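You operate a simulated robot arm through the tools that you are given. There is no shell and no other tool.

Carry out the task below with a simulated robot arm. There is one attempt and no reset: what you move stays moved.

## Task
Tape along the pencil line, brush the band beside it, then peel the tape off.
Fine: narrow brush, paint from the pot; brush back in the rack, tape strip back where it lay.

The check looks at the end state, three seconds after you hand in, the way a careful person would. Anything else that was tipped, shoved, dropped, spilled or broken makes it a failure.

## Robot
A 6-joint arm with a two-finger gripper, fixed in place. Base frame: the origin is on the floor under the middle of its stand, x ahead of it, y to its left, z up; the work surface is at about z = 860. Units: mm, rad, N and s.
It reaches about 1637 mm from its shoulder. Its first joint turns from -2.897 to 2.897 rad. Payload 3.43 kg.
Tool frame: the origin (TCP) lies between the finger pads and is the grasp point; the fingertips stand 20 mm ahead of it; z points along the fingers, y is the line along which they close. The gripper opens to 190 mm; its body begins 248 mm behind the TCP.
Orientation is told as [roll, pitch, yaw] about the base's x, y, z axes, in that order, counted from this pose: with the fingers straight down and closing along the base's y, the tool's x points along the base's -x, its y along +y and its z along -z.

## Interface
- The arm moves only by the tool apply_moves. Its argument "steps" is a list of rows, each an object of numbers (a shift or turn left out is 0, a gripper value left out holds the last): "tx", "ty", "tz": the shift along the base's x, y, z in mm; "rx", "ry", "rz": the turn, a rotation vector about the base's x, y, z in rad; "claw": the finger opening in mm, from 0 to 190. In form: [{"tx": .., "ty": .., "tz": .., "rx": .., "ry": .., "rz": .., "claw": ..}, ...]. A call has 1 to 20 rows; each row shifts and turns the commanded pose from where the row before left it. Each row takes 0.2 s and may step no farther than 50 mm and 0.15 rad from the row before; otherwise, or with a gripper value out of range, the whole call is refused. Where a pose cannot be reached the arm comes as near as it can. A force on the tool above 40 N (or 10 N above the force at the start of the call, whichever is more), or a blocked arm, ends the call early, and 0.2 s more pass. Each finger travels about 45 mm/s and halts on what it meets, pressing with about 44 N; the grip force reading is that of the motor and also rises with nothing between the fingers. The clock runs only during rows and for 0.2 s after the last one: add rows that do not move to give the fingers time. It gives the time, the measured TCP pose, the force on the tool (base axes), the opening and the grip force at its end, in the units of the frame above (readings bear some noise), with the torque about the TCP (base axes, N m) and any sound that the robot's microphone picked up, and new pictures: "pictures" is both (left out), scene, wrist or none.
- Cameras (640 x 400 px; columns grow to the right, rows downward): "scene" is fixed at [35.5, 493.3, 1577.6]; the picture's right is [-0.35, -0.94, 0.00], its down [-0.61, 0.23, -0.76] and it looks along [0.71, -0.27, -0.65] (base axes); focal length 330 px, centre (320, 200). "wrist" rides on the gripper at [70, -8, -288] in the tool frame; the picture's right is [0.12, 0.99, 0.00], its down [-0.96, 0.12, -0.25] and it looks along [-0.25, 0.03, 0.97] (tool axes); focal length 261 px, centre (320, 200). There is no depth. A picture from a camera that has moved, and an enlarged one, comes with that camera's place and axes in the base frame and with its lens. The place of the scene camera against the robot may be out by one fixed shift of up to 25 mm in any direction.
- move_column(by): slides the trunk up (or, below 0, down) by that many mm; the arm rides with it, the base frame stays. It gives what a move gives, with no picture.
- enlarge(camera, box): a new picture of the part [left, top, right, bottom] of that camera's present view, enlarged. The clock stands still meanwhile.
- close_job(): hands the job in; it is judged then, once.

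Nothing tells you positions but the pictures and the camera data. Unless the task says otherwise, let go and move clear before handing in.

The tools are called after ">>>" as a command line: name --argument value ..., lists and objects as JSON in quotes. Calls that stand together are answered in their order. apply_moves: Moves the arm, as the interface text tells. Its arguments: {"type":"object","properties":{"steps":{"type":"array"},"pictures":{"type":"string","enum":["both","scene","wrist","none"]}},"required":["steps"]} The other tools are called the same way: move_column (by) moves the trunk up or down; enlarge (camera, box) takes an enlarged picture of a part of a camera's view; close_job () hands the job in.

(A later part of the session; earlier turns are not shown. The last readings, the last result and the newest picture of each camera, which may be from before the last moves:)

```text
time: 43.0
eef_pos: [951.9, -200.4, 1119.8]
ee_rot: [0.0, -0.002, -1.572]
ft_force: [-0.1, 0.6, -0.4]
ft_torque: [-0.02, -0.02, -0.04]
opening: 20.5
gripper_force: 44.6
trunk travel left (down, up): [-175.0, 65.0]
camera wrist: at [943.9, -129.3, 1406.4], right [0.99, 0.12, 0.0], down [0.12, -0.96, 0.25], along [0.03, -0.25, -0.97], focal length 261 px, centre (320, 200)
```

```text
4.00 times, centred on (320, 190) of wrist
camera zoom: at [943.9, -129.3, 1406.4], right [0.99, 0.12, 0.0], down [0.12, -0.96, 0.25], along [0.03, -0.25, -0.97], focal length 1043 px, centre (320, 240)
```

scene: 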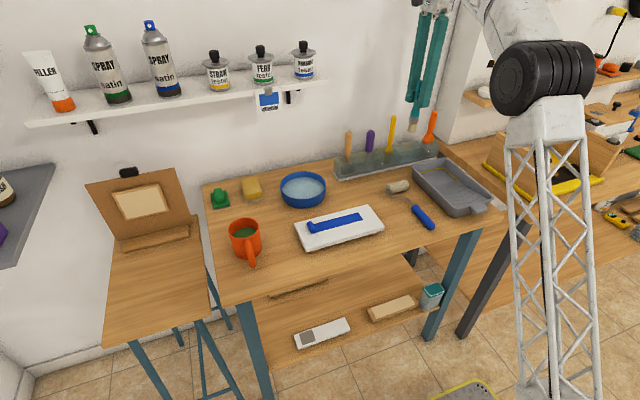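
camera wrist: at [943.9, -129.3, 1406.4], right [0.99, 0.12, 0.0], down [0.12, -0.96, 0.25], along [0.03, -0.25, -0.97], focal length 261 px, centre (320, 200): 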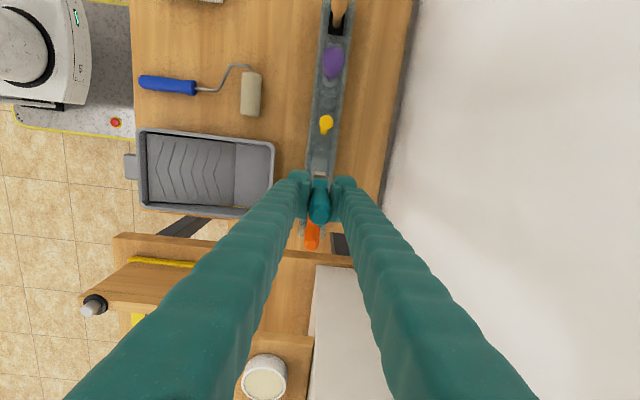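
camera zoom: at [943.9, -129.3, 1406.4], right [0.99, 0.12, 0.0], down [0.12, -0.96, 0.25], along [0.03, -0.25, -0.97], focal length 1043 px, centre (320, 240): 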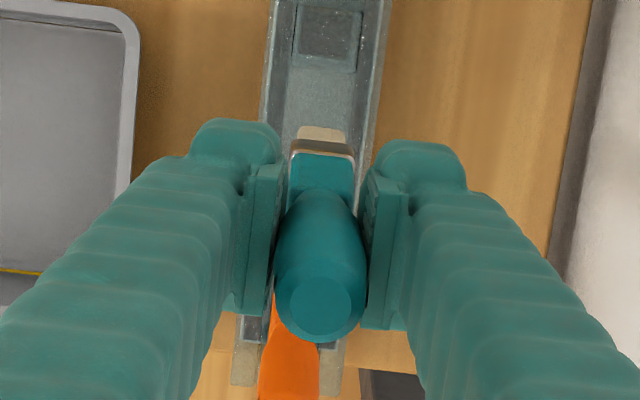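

The narrow brush hangs straight in the grip with ferrule and cream bristles; its tip is ~125 mm below the TCP. I carry it back from the rack first, then over towards the mug while turning the gripper back to yaw 0.

>>> apply_moves --steps '[{"tx": -46, "tz": 4}, {"tx": -46, "tz": 4}, {"tx": -46, "tz": 4}, {"tx": -46, "tz": 4}, {"tx": -46, "tz": 4}, {"ty": 46, "rz": 0.1428}, {"ty": 46, "rz": 0.1428}, {"ty": 46, "rz": 0.1428}, {"ty": 46, "rz": 0.1428}, {"ty": 46, "rz": 0.1428}, {"ty": 46, "rz": 0.1428}, {"ty": 46, "rz": 0.1428}, {"ty": 46, "rz": 0.1428}, {"ty": 46, "rz": 0.1428}, {"ty": 46, "rz": 0.1428}, {"ty": 46, "rz": 0.1428}, {"ty": 46}, {"ty": 40}, {}]' --pictures "both"

>>> enlarge --camera "wrist" --box '[240, 130, 440, 290]'

>>> enlarge --camera "scene" --box '[180, 120, 340, 280]'

```text
time: 47.0
eef_pos: [721.2, 394.4, 1135.5]
ee_rot: [0.0, -0.001, -0.001]
ft_force: [0.3, 0.6, -0.9]
ft_torque: [-0.04, 0.06, 0.05]
opening: 20.4
gripper_force: 43.7
trunk travel left (down, up): [-175.0, 65.0]
camera wrist: at [650.7, 385.7, 1422.6], right [-0.12, 0.99, 0.0], down [0.96, 0.12, 0.25], along [0.25, 0.03, -0.97], focal length 261 px, centre (320, 200)
```

scene: 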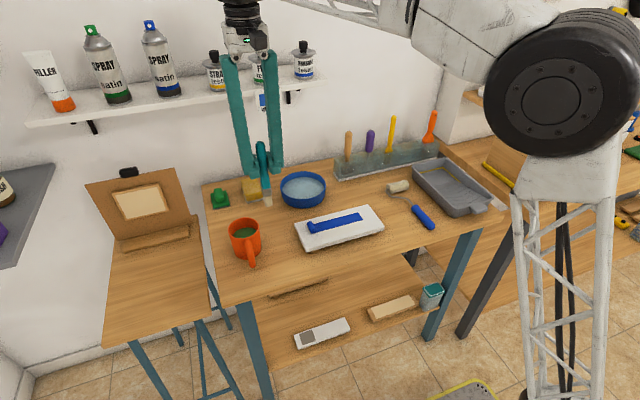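
wrist: 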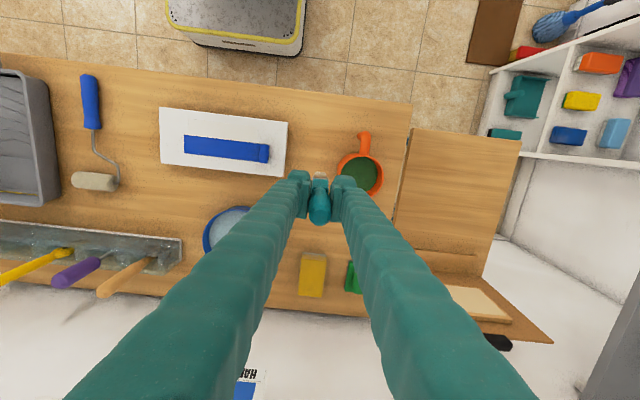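

```text
2.50 times, centred on (340, 210) of wrist
camera zoom: at [650.7, 385.7, 1422.6], right [-0.12, 0.99, 0.0], down [0.96, 0.12, 0.25], along [0.25, 0.03, -0.97], focal length 652 px, centre (270, 175)
```

zoom: 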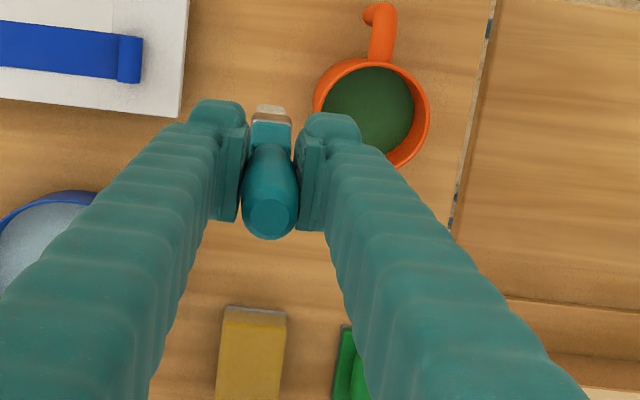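

```text
2.50 times, centred on (260, 200) of scene
camera zoom: at [35.5, 493.3, 1577.6], right [-0.35, -0.94, 0.0], down [-0.61, 0.23, -0.76], along [0.71, -0.27, -0.65], focal length 826 px, centre (470, 200)
```

zoom: 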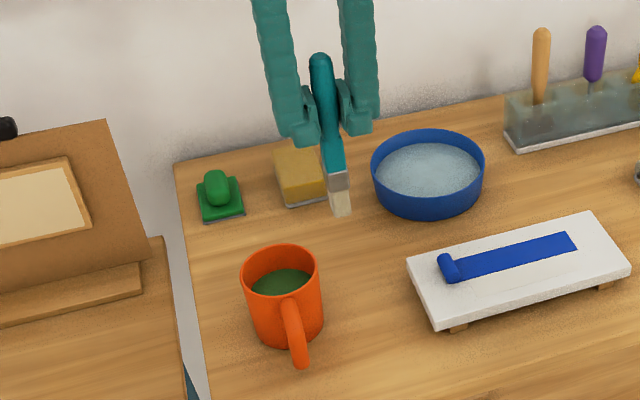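

Mug rim centre is near (714, 468), rim z≈950, paint level ≈915. I centre the brush over it and lower partway to check.

>>> apply_moves --steps '[{"tx": -4, "ty": 37}, {"tx": -3, "ty": 36}, {"tz": -20}, {"tz": -20}, {}, {}]' --pictures "both"

>>> enlarge --camera "wrist" --box '[260, 130, 380, 240]'

>>> enlarge --camera "scene" --box '[200, 170, 300, 280]'

```text
time: 48.4
eef_pos: [713.2, 466.5, 1098.6]
ee_rot: [0.001, 0.0, 0.001]
ft_force: [-1.1, 0.6, -0.4]
ft_torque: [-0.01, 0.0, 0.0]
opening: 20.4
gripper_force: 44.5
trunk travel left (down, up): [-175.0, 65.0]
camera wrist: at [642.9, 458.9, 1385.1], right [-0.12, 0.99, 0.0], down [0.96, 0.12, 0.25], along [0.25, 0.03, -0.97], focal length 261 px, centre (320, 200)
```

scene: 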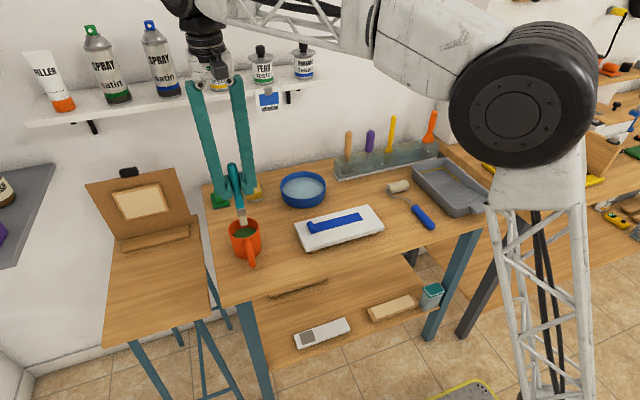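
wrist: 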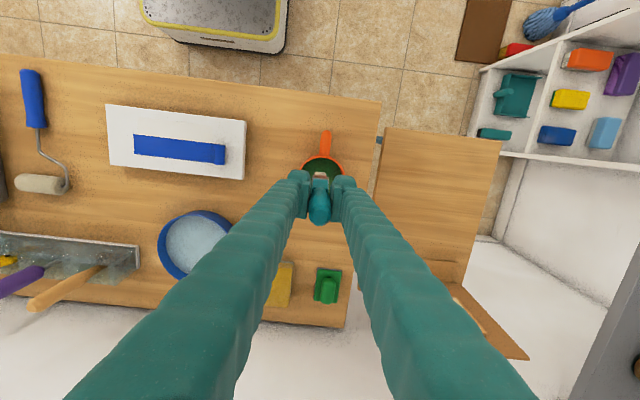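

```text
3.64 times, centred on (320, 185) of wrist
camera zoom: at [642.9, 458.9, 1385.1], right [-0.12, 0.99, 0.0], down [0.96, 0.12, 0.25], along [0.25, 0.03, -0.97], focal length 948 px, centre (320, 254)
```

zoom: 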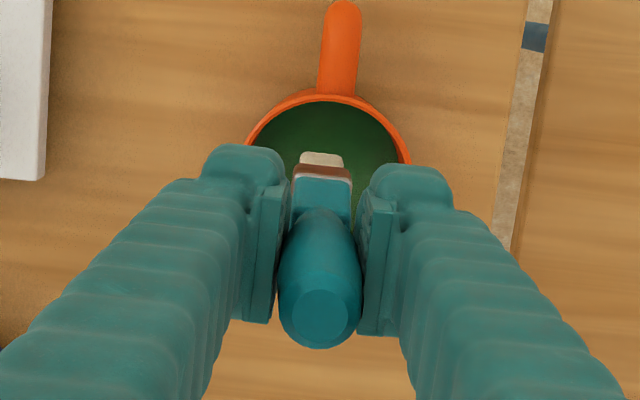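

```text
3.64 times, centred on (250, 225) of scene
camera zoom: at [35.5, 493.3, 1577.6], right [-0.35, -0.94, 0.0], down [-0.61, 0.23, -0.76], along [0.71, -0.27, -0.65], focal length 1201 px, centre (574, 109)
```

zoom: 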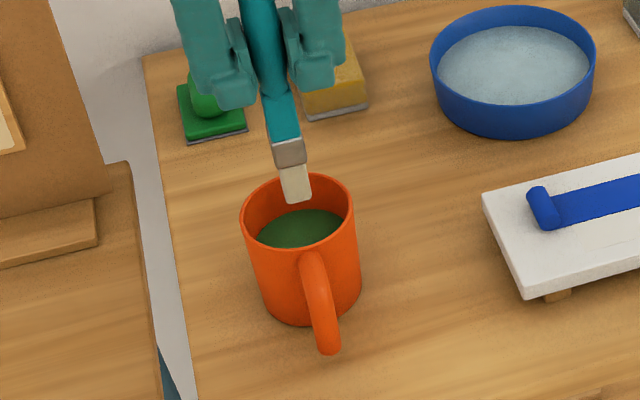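

>>> apply_moves --steps '[{"tx": 4, "ty": 2.5}, {"tz": -20}, {"tz": -20}, {"tz": -12}, {}, {}]' --pictures "none"

>>> enlarge --camera "wrist" --box '[260, 130, 380, 240]'

>>> enlarge --camera "scene" --box '[210, 190, 280, 270]'

```text
time: 49.8
eef_pos: [717.1, 469.0, 1047.7]
ee_rot: [-0.001, 0.0, 0.002]
ft_force: [0.6, 0.3, -0.7]
ft_torque: [-0.03, 0.0, -0.01]
opening: 20.7
gripper_force: 43.4
trunk travel left (down, up): [-175.0, 65.0]
```

```text
3.64 times, centred on (320, 185) of wrist
camera zoom: at [646.8, 460.8, 1333.9], right [-0.12, 0.99, 0.0], down [0.96, 0.12, 0.25], along [0.25, 0.03, -0.97], focal length 948 px, centre (320, 254)
```

zoom: 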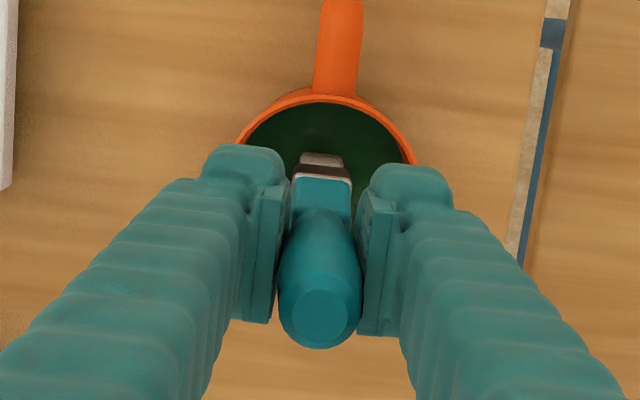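

```text
5.00 times, centred on (245, 230) of scene
camera zoom: at [35.5, 493.3, 1577.6], right [-0.35, -0.94, 0.0], down [-0.61, 0.23, -0.76], along [0.71, -0.27, -0.65], focal length 1652 px, centre (695, 50)
```

zoom: 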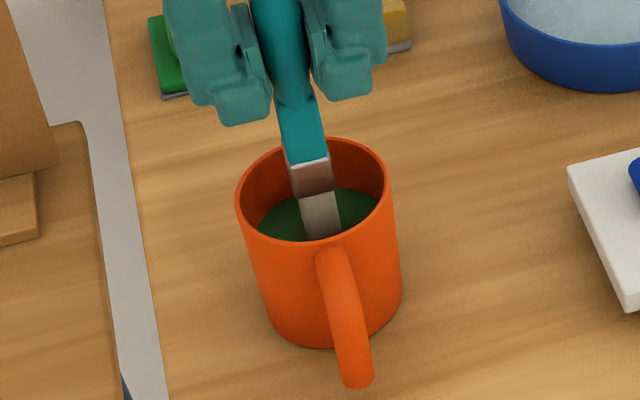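

>>> apply_moves --steps '[{"tz": -10}, {"tz": -8}, {"tz": -6}, {}, {}, {}]' --pictures "none"

>>> enlarge --camera "scene" --box '[210, 190, 280, 270]'

>>> enlarge --camera "wrist" --box '[260, 130, 380, 240]'

```text
time: 51.2
eef_pos: [715.8, 469.6, 1023.1]
ee_rot: [-0.002, 0.002, -0.001]
ft_force: [0.3, -0.1, -0.8]
ft_torque: [0.01, 0.0, -0.01]
opening: 20.6
gripper_force: 43.9
trunk travel left (down, up): [-175.0, 65.0]
```

```text
5.00 times, centred on (245, 230) of scene
camera zoom: at [35.5, 493.3, 1577.6], right [-0.35, -0.94, 0.0], down [-0.61, 0.23, -0.76], along [0.71, -0.27, -0.65], focal length 1652 px, centre (695, 50)
```

zoom: 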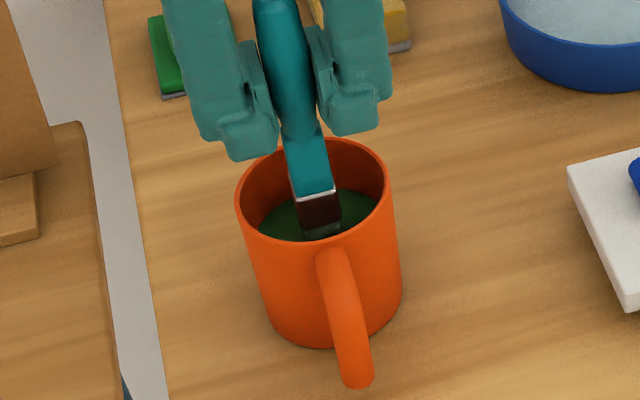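

```text
3.64 times, centred on (320, 185) of wrist
camera zoom: at [646.1, 461.1, 1310.3], right [-0.12, 0.99, 0.0], down [0.96, 0.12, 0.25], along [0.25, 0.03, -0.97], focal length 948 px, centre (320, 254)
```

zoom: 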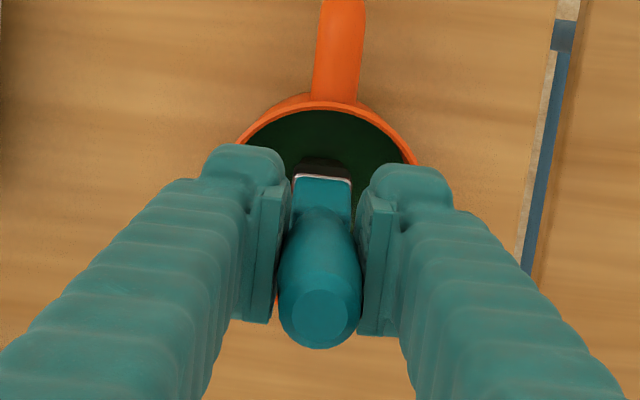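

Bristles are submerged in the paint. I raise the brush slowly and let it drain over the mug.

>>> apply_moves --steps '[{"tz": 8}, {"tz": 10}, {"tz": 10}, {}, {}, {}, {"tz": 15}, {"tz": 20}, {"tz": 20}, {}, {}]' --pictures "none"

>>> enlarge --camera "scene" --box '[200, 170, 300, 280]'

>>> enlarge --camera "wrist" --box '[260, 130, 380, 240]'

```text
time: 53.6
eef_pos: [716.1, 469.6, 1106.8]
ee_rot: [-0.001, 0.0, 0.0]
ft_force: [-0.1, -0.3, -0.2]
ft_torque: [0.0, -0.01, 0.01]
opening: 20.5
gripper_force: 44.2
trunk travel left (down, up): [-175.0, 65.0]
```

```text
3.64 times, centred on (250, 225) of scene
camera zoom: at [35.5, 493.3, 1577.6], right [-0.35, -0.94, 0.0], down [-0.61, 0.23, -0.76], along [0.71, -0.27, -0.65], focal length 1201 px, centre (574, 109)
```

zoom: 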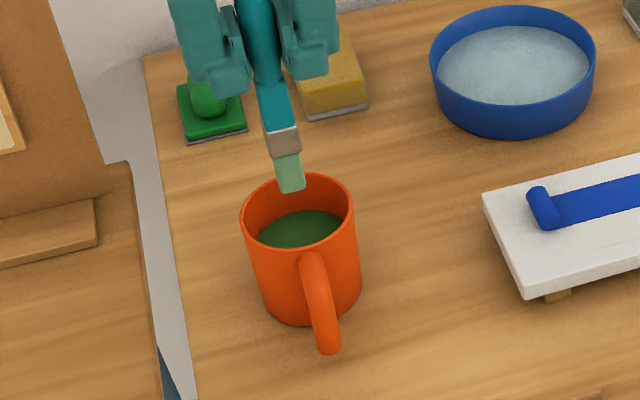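

```text
3.64 times, centred on (320, 185) of wrist
camera zoom: at [646.8, 461.0, 1392.7], right [-0.12, 0.99, 0.0], down [0.96, 0.12, 0.25], along [0.25, 0.03, -0.97], focal length 948 px, centre (320, 254)
```

zoom: 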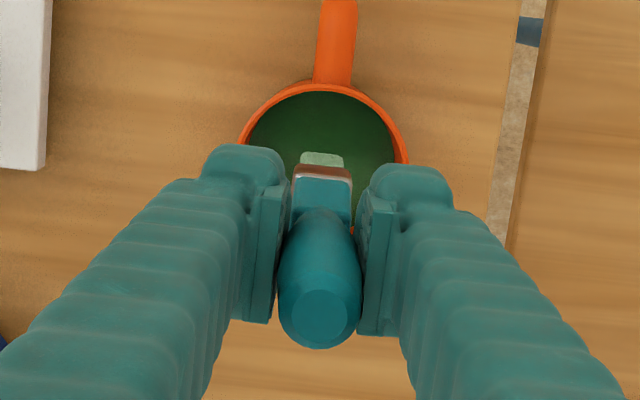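

The bristles have taken paint (now green). I move to above the band's +y end and hover for alignment.

>>> apply_moves --steps '[{"tx": -10, "ty": -45}, {"tx": -10, "ty": -45}, {"tx": -10, "ty": -45}, {"tx": -10, "ty": -45}, {"tx": -8, "ty": -40}, {"tz": -30}, {"tz": -30}, {}, {}]' --pictures "both"

>>> enlarge --camera "scene" --box '[270, 150, 400, 250]'

>>> enlarge --camera "wrist" --box '[200, 120, 380, 240]'

```text
time: 55.6
eef_pos: [669.4, 248.1, 1044.5]
ee_rot: [0.0, 0.001, 0.001]
ft_force: [1.6, -0.4, -0.7]
ft_torque: [0.02, 0.01, 0.01]
opening: 20.7
gripper_force: 44.0
trunk travel left (down, up): [-175.0, 65.0]
camera wrist: at [599.2, 239.6, 1332.1], right [-0.12, 0.99, 0.0], down [0.96, 0.12, 0.25], along [0.25, 0.03, -0.97], focal length 261 px, centre (320, 200)
```

scene: 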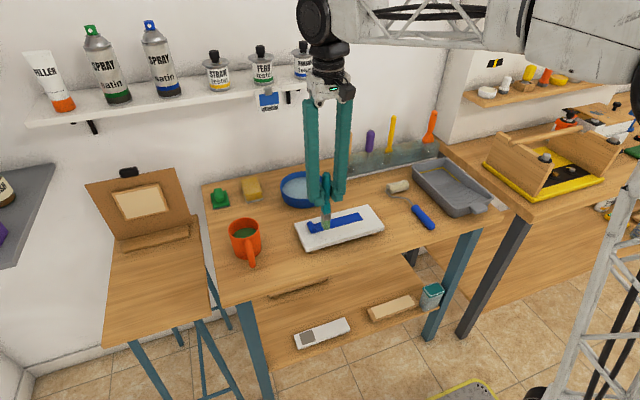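
wrist: 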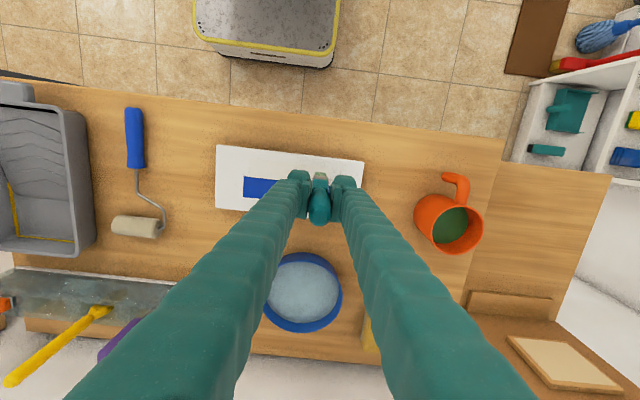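

```text
4.00 times, centred on (335, 200) of scene
camera zoom: at [35.5, 493.3, 1577.6], right [-0.35, -0.94, 0.0], down [-0.61, 0.23, -0.76], along [0.71, -0.27, -0.65], focal length 1322 px, centre (260, 200)
```

zoom: 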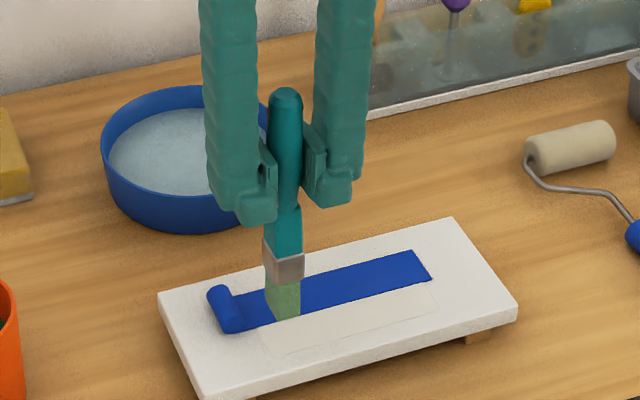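

```text
3.33 times, centred on (290, 180) of wrist
camera zoom: at [599.2, 239.6, 1332.1], right [-0.12, 0.99, 0.0], down [0.96, 0.12, 0.25], along [0.25, 0.03, -0.97], focal length 869 px, centre (420, 267)
```

zoom: 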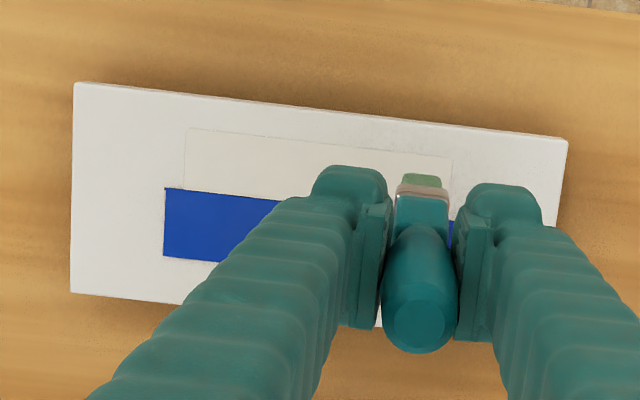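

Band spans x≈653–685, y≈128–263 in this view; the bristles are ~24 wide across x. I shift to the outer side of the band and lower to just above the surface.

>>> apply_moves --steps '[{"tx": -3.5, "ty": 3, "tz": -12}, {"tz": -10}, {}, {}]' --pictures "none"

>>> enlarge --camera "scene" --box '[290, 190, 370, 250]'

>>> enlarge --camera "wrist" --box '[260, 140, 380, 210]'

```text
time: 56.6
eef_pos: [665.7, 251.1, 1024.5]
ee_rot: [0.002, 0.001, -0.001]
ft_force: [0.1, -0.8, -1.0]
ft_torque: [-0.04, -0.02, 0.01]
opening: 20.3
gripper_force: 44.3
trunk travel left (down, up): [-175.0, 65.0]
```

```text
6.67 times, centred on (330, 220) of scene
camera zoom: at [35.5, 493.3, 1577.6], right [-0.35, -0.94, 0.0], down [-0.61, 0.23, -0.76], along [0.71, -0.27, -0.65], focal length 2202 px, centre (253, 67)
```

zoom: 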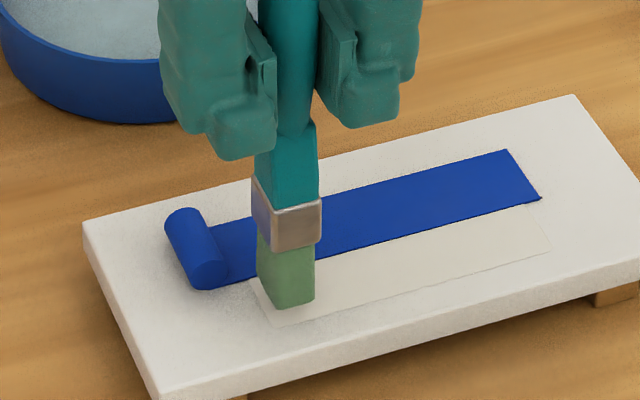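

```text
5.33 times, centred on (320, 175) of wrist
camera zoom: at [595.8, 243.2, 1311.0], right [-0.12, 0.99, 0.0], down [0.96, 0.12, 0.25], along [0.25, 0.03, -0.97], focal length 1390 px, centre (320, 333)
```

zoom: 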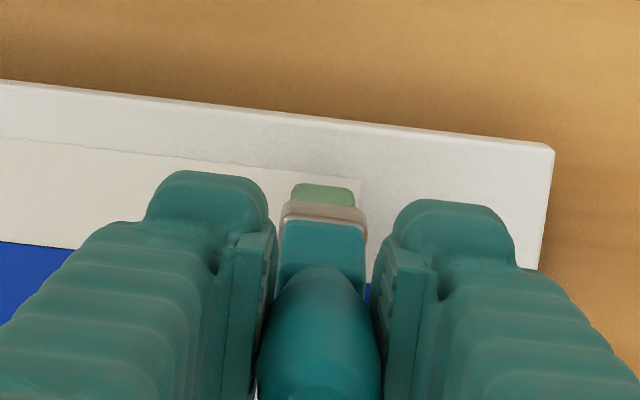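

>>> apply_moves --steps '[{"tz": -4}, {"tz": -3}, {}, {}]' --pictures "none"

>>> enlarge --camera "scene" --box '[300, 210, 360, 250]'

>>> enlarge --camera "wrist" --box '[280, 150, 360, 200]'

```text
time: 57.6
eef_pos: [666.4, 251.6, 1017.5]
ee_rot: [0.0, -0.002, 0.0]
ft_force: [0.8, 0.1, 18.0]
ft_torque: [0.01, -0.09, 0.0]
opening: 20.6
gripper_force: 43.6
trunk travel left (down, up): [-175.0, 65.0]
```

```text
10.00 times, centred on (330, 230) of scene
camera zoom: at [35.5, 493.3, 1577.6], right [-0.35, -0.94, 0.0], down [-0.61, 0.23, -0.76], along [0.71, -0.27, -0.65], focal length 3304 px, centre (220, -100)
```

zoom: 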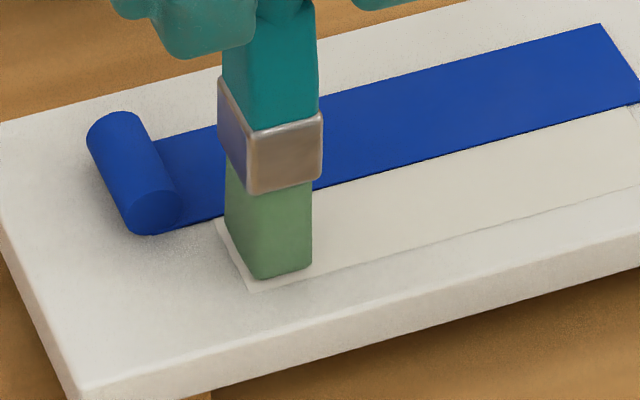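

```text
8.00 times, centred on (320, 175) of wrist
camera zoom: at [594.8, 243.0, 1305.0], right [-0.12, 0.99, 0.0], down [0.96, 0.12, 0.25], along [0.25, 0.03, -0.97], focal length 2085 px, centre (320, 400)
```

zoom: 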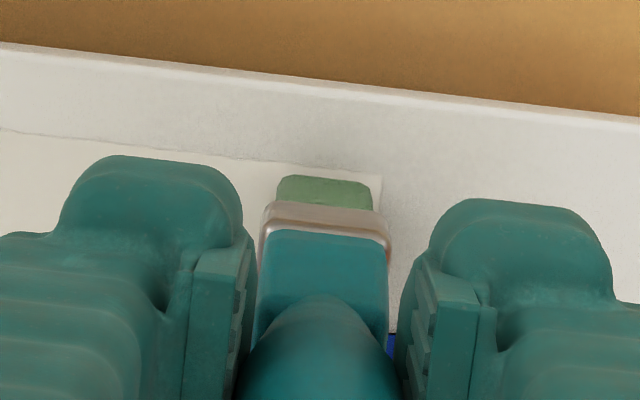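

Contact is made (18 N at TCP z≈1017.5). That is more than wanted for a stroke, so I ease off slightly.

>>> apply_moves --steps '[{"tz": 0.6}, {}, {}]' --pictures "none"

```text
time: 58.4
eef_pos: [665.7, 251.1, 1017.7]
ee_rot: [-0.001, 0.0, 0.001]
ft_force: [0.8, 0.1, 18.7]
ft_torque: [0.01, -0.16, -0.01]
opening: 20.5
gripper_force: 44.0
trunk travel left (down, up): [-175.0, 65.0]
```

>>> apply_moves --steps '[{"tz": 0.8}, {}, {}]' --pictures "none"

```text
time: 59.2
eef_pos: [665.4, 251.4, 1017.6]
ee_rot: [-0.001, 0.001, 0.0]
ft_force: [1.6, -0.1, 8.2]
ft_torque: [-0.05, -0.17, -0.03]
opening: 20.5
gripper_force: 44.5
trunk travel left (down, up): [-175.0, 65.0]
```

Now at 8 N. I start the stroke along −y with small steps and check that paint is laid down.

>>> apply_moves --steps '[{"ty": -5}, {"ty": -5}, {"ty": -5}, {"ty": -5}, {}]' --pictures "none"

>>> enlarge --camera "scene" --box '[300, 200, 380, 250]'

>>> enlarge --camera "wrist" --box '[270, 140, 390, 220]'

```text
time: 60.4
eef_pos: [666.6, 231.9, 1018.1]
ee_rot: [0.0, 0.001, 0.001]
ft_force: [0.8, 2.6, 10.5]
ft_torque: [0.14, -0.06, 0.01]
opening: 20.3
gripper_force: 43.8
trunk travel left (down, up): [-175.0, 65.0]
```

```text
8.00 times, centred on (340, 225) of scene
camera zoom: at [35.5, 493.3, 1577.6], right [-0.35, -0.94, 0.0], down [-0.61, 0.23, -0.76], along [0.71, -0.27, -0.65], focal length 2643 px, centre (160, 0)
```

zoom: 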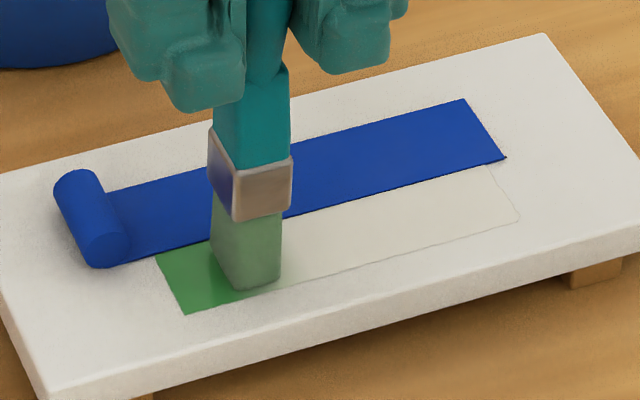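

```text
5.00 times, centred on (330, 180) of wrist
camera zoom: at [595.0, 223.2, 1305.0], right [-0.12, 0.99, 0.0], down [0.96, 0.12, 0.25], along [0.25, 0.03, -0.97], focal length 1303 px, centre (270, 300)
```

zoom: 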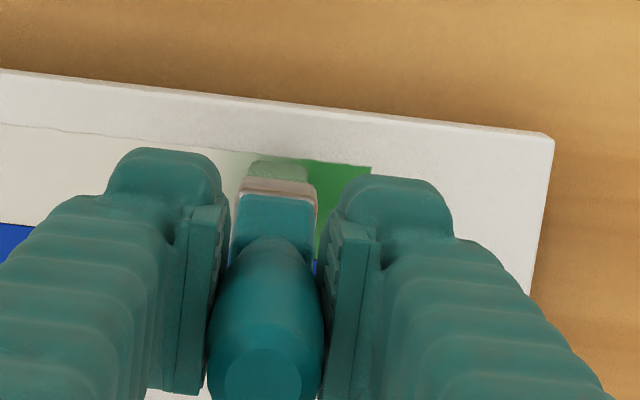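

Paint goes on neatly over the band width. I continue the stroke along −y.

>>> apply_moves --steps '[{"ty": -5}, {"ty": -5}, {"ty": -5}, {"ty": -5}, {"ty": -5}, {"ty": -5}, {"ty": -5}, {"ty": -5}, {"ty": -5}, {}]' --pictures "none"

>>> enlarge --camera "scene" --box '[300, 200, 380, 250]'

>>> enlarge --camera "wrist" --box '[250, 140, 400, 230]'

```text
time: 62.6
eef_pos: [665.3, 187.1, 1017.5]
ee_rot: [0.001, 0.0, 0.001]
ft_force: [-0.3, 1.9, 4.7]
ft_torque: [0.15, 0.03, -0.03]
opening: 20.7
gripper_force: 43.7
trunk travel left (down, up): [-175.0, 65.0]
```

```text
8.00 times, centred on (340, 225) of scene
camera zoom: at [35.5, 493.3, 1577.6], right [-0.35, -0.94, 0.0], down [-0.61, 0.23, -0.76], along [0.71, -0.27, -0.65], focal length 2643 px, centre (160, 0)
```

zoom: 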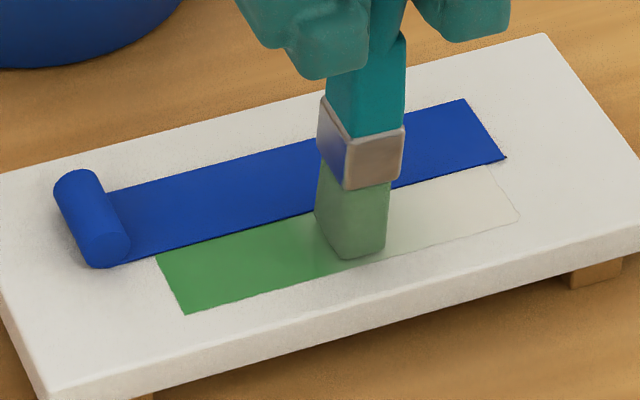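

```text
4.27 times, centred on (325, 185) of wrist
camera zoom: at [595.4, 178.6, 1305.1], right [-0.12, 0.99, 0.0], down [0.96, 0.12, 0.25], along [0.25, 0.03, -0.97], focal length 1112 px, centre (299, 264)
```

zoom: 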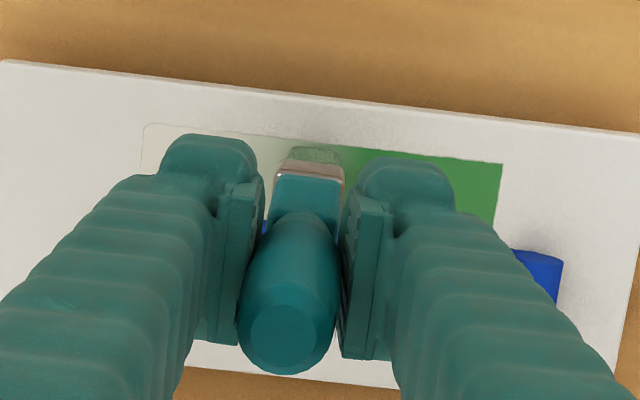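

>>> apply_moves --steps '[{"ty": -5, "tz": -0.3}, {"ty": -5}, {"ty": -5}, {"ty": -5}, {"ty": -5}, {"ty": -5}, {"ty": -5}, {"ty": -5}, {"ty": -5}, {"ty": -4}, {}]' --pictures "none"

>>> enlarge --camera "scene" --box '[300, 200, 380, 250]'

>>> enlarge --camera "wrist" --box '[250, 140, 400, 230]'

```text
time: 65.0
eef_pos: [665.7, 138.2, 1017.3]
ee_rot: [-0.001, 0.0, 0.0]
ft_force: [-0.3, 4.3, 11.9]
ft_torque: [0.34, -0.01, 0.0]
opening: 20.7
gripper_force: 43.5
trunk travel left (down, up): [-175.0, 65.0]
```

```text
8.00 times, centred on (340, 225) of scene
camera zoom: at [35.5, 493.3, 1577.6], right [-0.35, -0.94, 0.0], down [-0.61, 0.23, -0.76], along [0.71, -0.27, -0.65], focal length 2643 px, centre (160, 0)
```

zoom: 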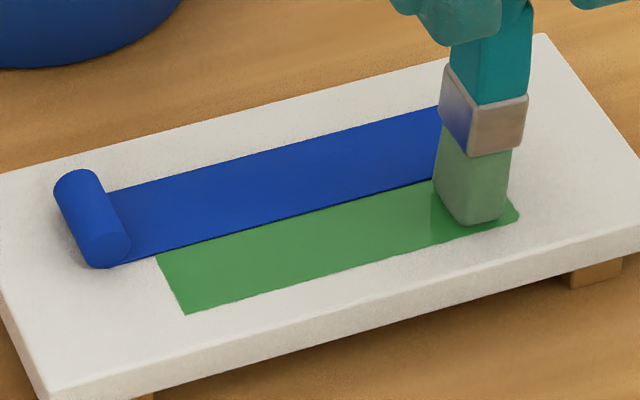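

```text
4.27 times, centred on (325, 185) of wrist
camera zoom: at [595.3, 129.4, 1304.9], right [-0.12, 0.99, 0.0], down [0.96, 0.12, 0.25], along [0.25, 0.03, -0.97], focal length 1112 px, centre (299, 264)
```

zoom: 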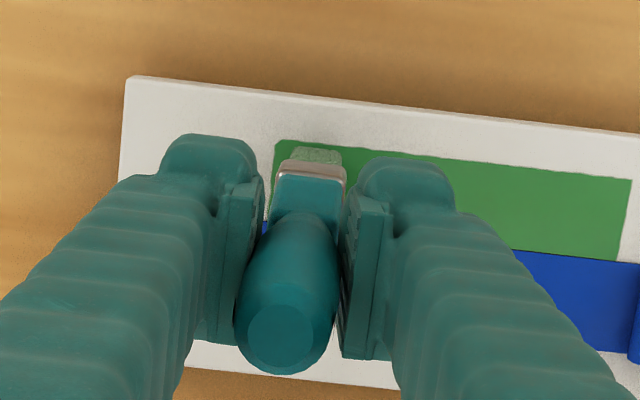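

The whole band looks green now. I lift the brush and inspect coverage.

>>> apply_moves --steps '[{"tz": 3}, {"tz": 15}, {"tz": 30}, {"tz": 30}, {"tz": 30}, {}]' --pictures "both"

>>> enlarge --camera "scene" --box '[290, 195, 390, 255]'

>>> enlarge --camera "wrist" --box '[240, 130, 440, 240]'

```text
time: 66.4
eef_pos: [665.4, 139.0, 1126.3]
ee_rot: [0.001, 0.0, 0.0]
ft_force: [0.4, -0.2, -0.5]
ft_torque: [0.02, 0.0, 0.0]
opening: 20.7
gripper_force: 44.0
trunk travel left (down, up): [-175.0, 65.0]
camera wrist: at [595.2, 130.8, 1413.4], right [-0.12, 0.99, 0.0], down [0.96, 0.12, 0.25], along [0.25, 0.03, -0.97], focal length 261 px, centre (320, 200)
```

scene: 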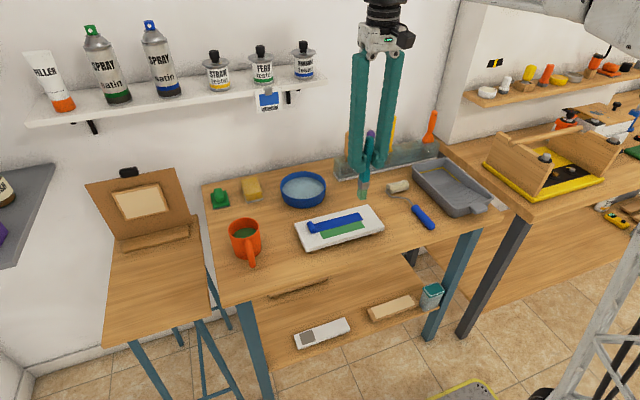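
wrist: 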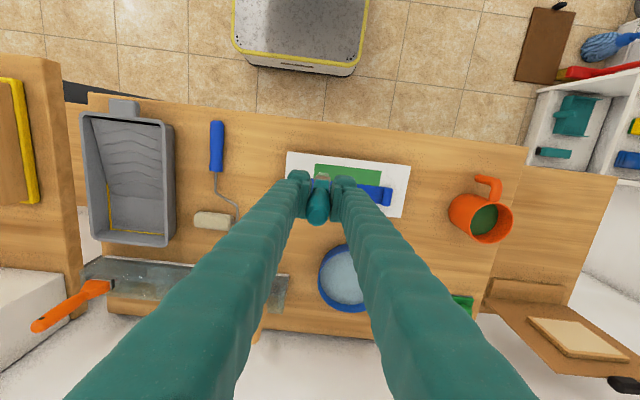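

```text
6.40 times, centred on (340, 225) of scene
camera zoom: at [35.5, 493.3, 1577.6], right [-0.35, -0.94, 0.0], down [-0.61, 0.23, -0.76], along [0.71, -0.27, -0.65], focal length 2114 px, centre (192, 40)
```

zoom: 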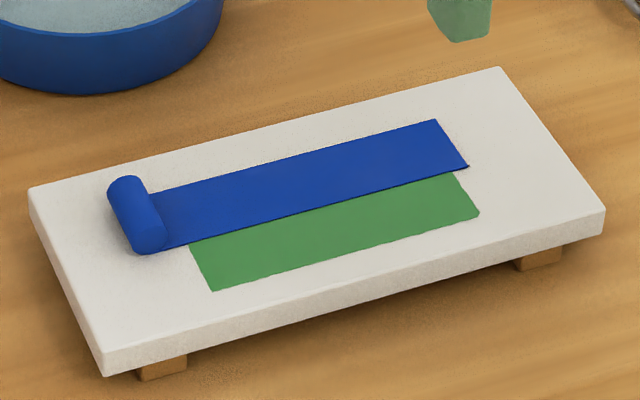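

```text
3.20 times, centred on (340, 185) of wrist
camera zoom: at [595.2, 130.8, 1413.4], right [-0.12, 0.99, 0.0], down [0.96, 0.12, 0.25], along [0.25, 0.03, -0.97], focal length 834 px, centre (256, 248)
```

zoom: 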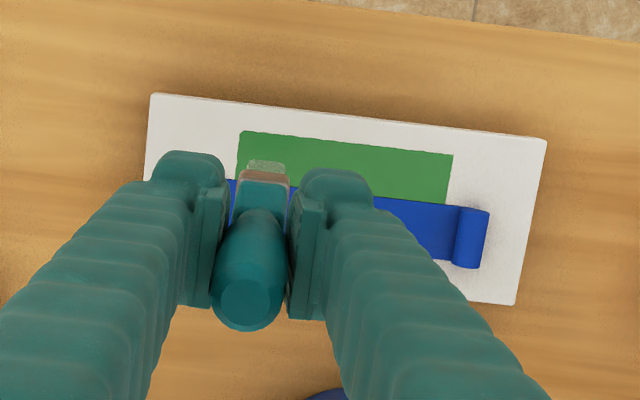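

The band is evenly painted with clean edges right up to the tape. Now I take the brush back to its slot the same way it came out.

>>> apply_moves --steps '[{"tx": 5, "ty": -30.7, "rz": -0.1428}, {"tx": 5, "ty": -30.7, "rz": -0.1428}, {"tx": 5, "ty": -30.7, "rz": -0.1428}, {"tx": 5, "ty": -30.7, "rz": -0.1428}, {"tx": 5, "ty": -30.7, "rz": -0.1428}, {"tx": 5, "ty": -30.7, "rz": -0.1428}, {"tx": 5, "ty": -30.7, "rz": -0.1428}, {"tx": 5, "ty": -30.7, "rz": -0.1428}, {"tx": 5, "ty": -30.7, "rz": -0.1428}, {"tx": 5, "ty": -30.7, "rz": -0.1428}, {"tx": 5, "ty": -30.7, "rz": -0.1428}, {"tx": 40}, {"tx": 40}, {"tx": 40}, {"tx": 40}, {}, {}]' --pictures "both"

```text
time: 70.0
eef_pos: [881.3, -198.1, 1127.2]
ee_rot: [0.002, -0.001, -1.57]
ft_force: [-0.2, 0.2, -0.6]
ft_torque: [-0.03, 0.0, 0.0]
opening: 20.3
gripper_force: 43.6
trunk travel left (down, up): [-175.0, 65.0]
camera wrist: at [873.1, -128.3, 1414.7], right [0.99, 0.12, 0.0], down [0.12, -0.96, 0.25], along [0.03, -0.25, -0.97], focal length 261 px, centre (320, 200)
```

scene: 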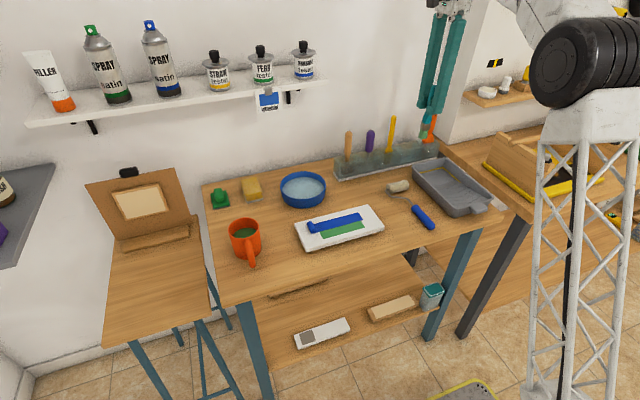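
wrist: 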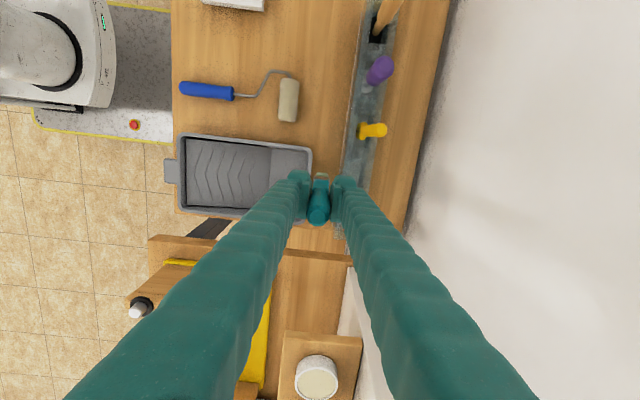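

>>> apply_moves --steps '[{"tx": 35, "ty": 0.4}, {"tx": 34.4}, {}, {"tz": -25}, {"tz": -20}, {}, {}]' --pictures "both"

>>> enlarge --camera "wrist" --box '[260, 140, 380, 240]'

>>> enlarge --camera "scene" --box '[370, 80, 470, 170]'

```text
time: 71.6
eef_pos: [950.1, -197.9, 1081.2]
ee_rot: [-0.001, -0.002, -1.57]
ft_force: [-0.4, 0.1, -0.1]
ft_torque: [0.01, 0.0, 0.01]
opening: 20.4
gripper_force: 44.0
trunk travel left (down, up): [-175.0, 65.0]
camera wrist: at [941.9, -128.3, 1368.0], right [0.99, 0.12, 0.0], down [0.12, -0.96, 0.25], along [0.03, -0.25, -0.97], focal length 261 px, centre (320, 200)
```

scene: 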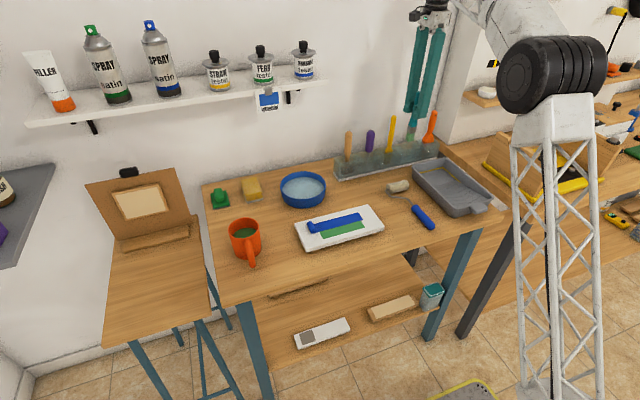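
wrist: 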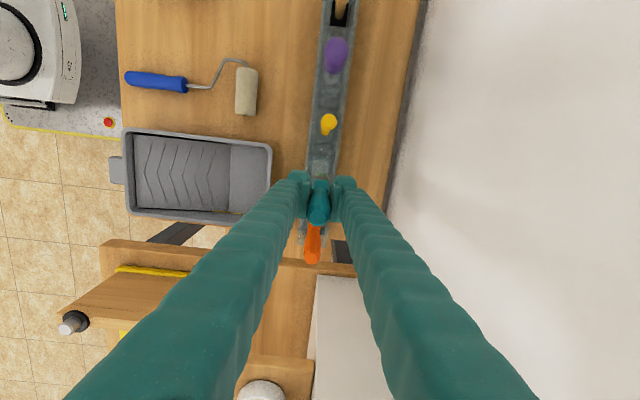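

```text
4.00 times, centred on (320, 190) of wrist
camera zoom: at [941.9, -128.3, 1368.0], right [0.99, 0.12, 0.0], down [0.12, -0.96, 0.25], along [0.03, -0.25, -0.97], focal length 1043 px, centre (320, 240)
```

zoom: 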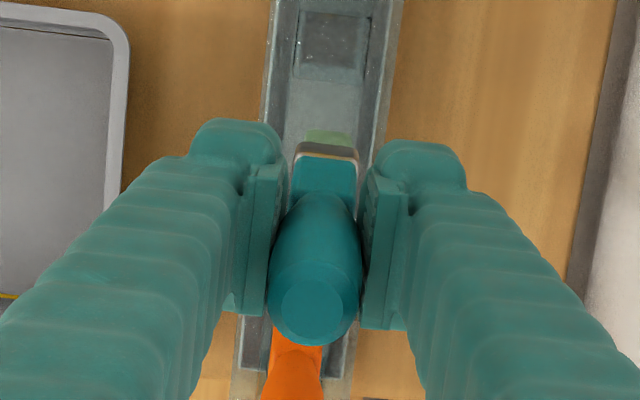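

```text
4.44 times, centred on (420, 125) of scene
camera zoom: at [35.5, 493.3, 1577.6], right [-0.35, -0.94, 0.0], down [-0.61, 0.23, -0.76], along [0.71, -0.27, -0.65], focal length 1468 px, centre (-124, 533)
```

zoom: 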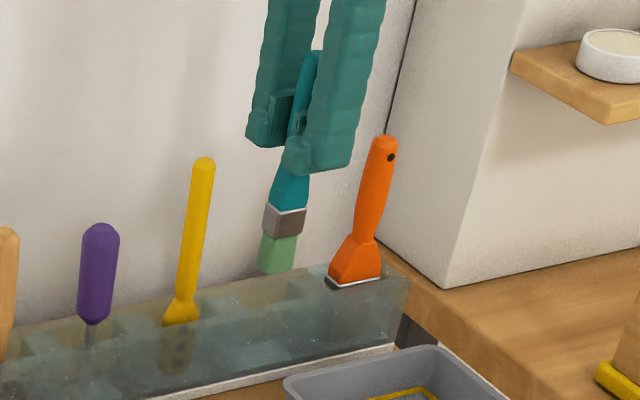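

The brush is lined up over its slot, with the slightest tilt. I correct 1.5 mm and lower it slowly.

>>> apply_moves --steps '[{"tx": -1}, {"tz": -15}, {"tz": -15}, {"tz": -15}, {}, {}]' --pictures "none"

>>> enlarge --camera "scene" --box '[370, 80, 470, 170]'

>>> enlarge --camera "wrist" --box '[260, 140, 380, 240]'

```text
time: 73.0
eef_pos: [949.4, -200.0, 1034.7]
ee_rot: [0.0, -0.001, -1.571]
ft_force: [-0.3, -0.2, -0.5]
ft_torque: [0.02, -0.02, 0.0]
opening: 20.3
gripper_force: 44.2
trunk travel left (down, up): [-175.0, 65.0]
```

```text
4.44 times, centred on (420, 125) of scene
camera zoom: at [35.5, 493.3, 1577.6], right [-0.35, -0.94, 0.0], down [-0.61, 0.23, -0.76], along [0.71, -0.27, -0.65], focal length 1468 px, centre (-124, 533)
```

zoom: 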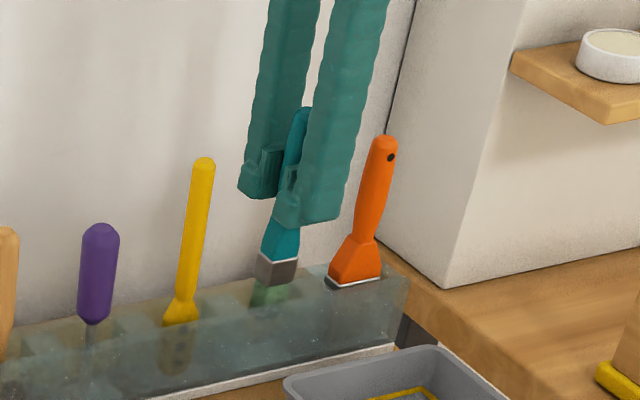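

```text
4.00 times, centred on (320, 190) of wrist
camera zoom: at [941.2, -129.1, 1322.6], right [0.99, 0.12, 0.0], down [0.12, -0.96, 0.25], along [0.03, -0.25, -0.97], focal length 1043 px, centre (320, 240)
```

zoom: 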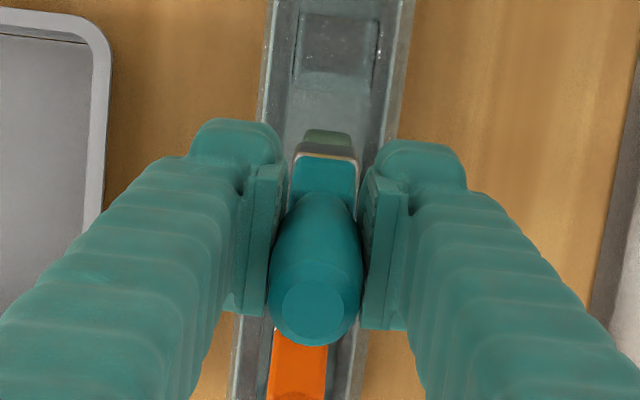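

>>> apply_moves --steps '[{"ty": 1, "tz": -12}, {"tz": -12}, {"tz": -8}, {"tz": -2}, {}, {}]' --pictures "none"

>>> enlarge --camera "scene" --box '[370, 80, 470, 170]'

>>> enlarge --camera "wrist" --box '[260, 140, 380, 240]'

```text
time: 74.4
eef_pos: [949.3, -198.1, 1000.2]
ee_rot: [0.002, 0.001, -1.572]
ft_force: [1.2, -0.6, -0.8]
ft_torque: [0.01, -0.01, 0.01]
opening: 20.6
gripper_force: 43.9
trunk travel left (down, up): [-175.0, 65.0]
```

```text
4.44 times, centred on (420, 125) of scene
camera zoom: at [35.5, 493.3, 1577.6], right [-0.35, -0.94, 0.0], down [-0.61, 0.23, -0.76], along [0.71, -0.27, -0.65], focal length 1468 px, centre (-124, 533)
```

zoom: 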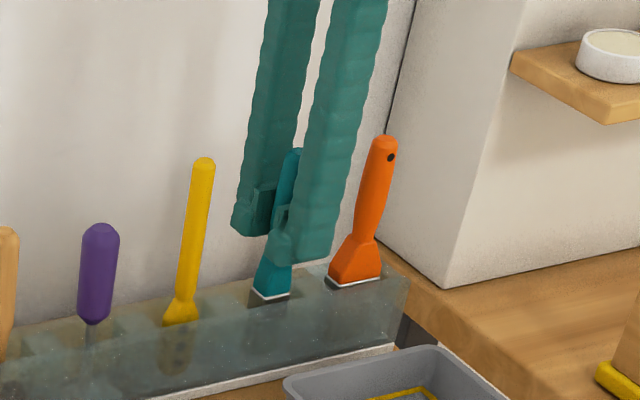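

```text
4.00 times, centred on (320, 190) of wrist
camera zoom: at [941.2, -128.5, 1288.2], right [0.99, 0.12, 0.0], down [0.12, -0.96, 0.25], along [0.03, -0.25, -0.97], focal length 1043 px, centre (320, 240)
```

zoom: 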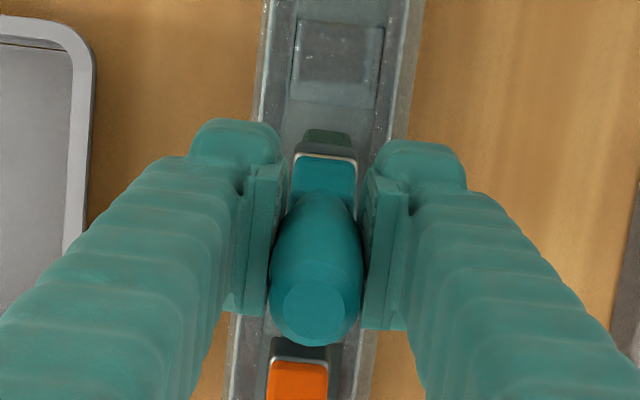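

>>> apply_moves --steps '[{"tz": -1}, {"tz": -1}, {}]' --pictures "none"

```text
time: 75.2
eef_pos: [948.6, -198.2, 998.9]
ee_rot: [0.0, 0.001, -1.57]
ft_force: [-0.3, 1.4, 0.4]
ft_torque: [-0.02, -0.01, 0.0]
opening: 20.6
gripper_force: 44.6
trunk travel left (down, up): [-175.0, 65.0]
```

>>> apply_moves --steps '[{"tz": -0.8}, {}, {}]' --pictures "none"

>>> enlarge --camera "wrist" --box '[260, 140, 380, 240]'

```text
time: 76.0
eef_pos: [949.0, -197.6, 997.7]
ee_rot: [-0.001, -0.001, -1.571]
ft_force: [-0.2, -0.3, -0.2]
ft_torque: [0.0, 0.01, 0.01]
opening: 20.5
gripper_force: 43.8
trunk travel left (down, up): [-175.0, 65.0]
```

```text
4.00 times, centred on (320, 190) of wrist
camera zoom: at [941.2, -128.1, 1285.4], right [0.99, 0.12, 0.0], down [0.12, -0.96, 0.25], along [0.03, -0.25, -0.97], focal length 1043 px, centre (320, 240)
```

zoom: 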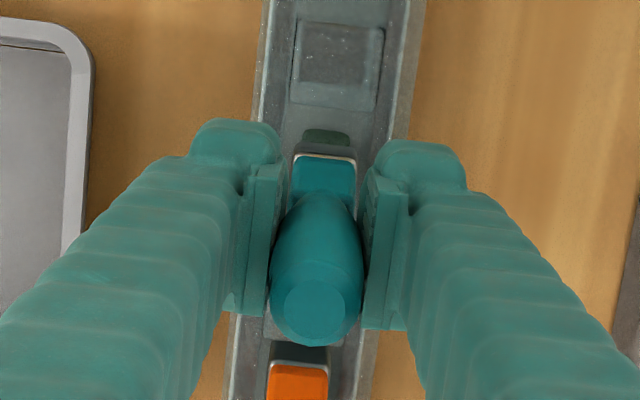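

>>> apply_moves --steps '[{"tz": -0.8}, {}, {}]' --pictures "none"

```text
time: 76.8
eef_pos: [949.1, -197.9, 997.4]
ee_rot: [0.0, -0.002, -1.571]
ft_force: [-0.2, 0.0, -1.2]
ft_torque: [0.0, 0.03, 0.02]
opening: 20.7
gripper_force: 44.7
trunk travel left (down, up): [-175.0, 65.0]
```

>>> apply_moves --steps '[{"tz": -0.8}, {}, {}]' --pictures "none"

>>> enlarge --camera "scene" --box '[390, 120, 450, 170]'

```text
time: 77.6
eef_pos: [949.4, -199.1, 997.2]
ee_rot: [0.002, 0.0, -1.571]
ft_force: [0.3, -0.8, 4.2]
ft_torque: [0.03, 0.0, -0.01]
opening: 20.4
gripper_force: 43.7
trunk travel left (down, up): [-175.0, 65.0]
```

```text
8.00 times, centred on (420, 145) of scene
camera zoom: at [35.5, 493.3, 1577.6], right [-0.35, -0.94, 0.0], down [-0.61, 0.23, -0.76], along [0.71, -0.27, -0.65], focal length 2643 px, centre (-480, 640)
```

zoom: 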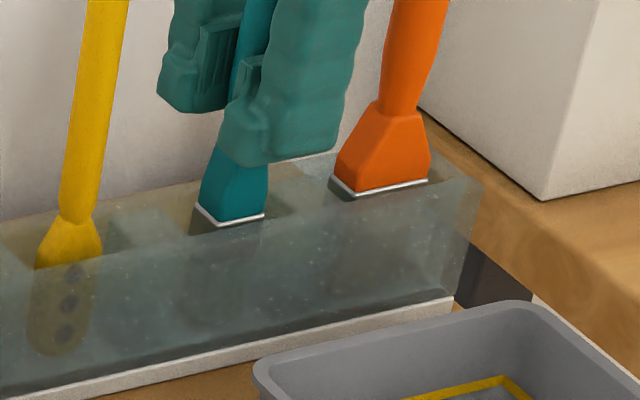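

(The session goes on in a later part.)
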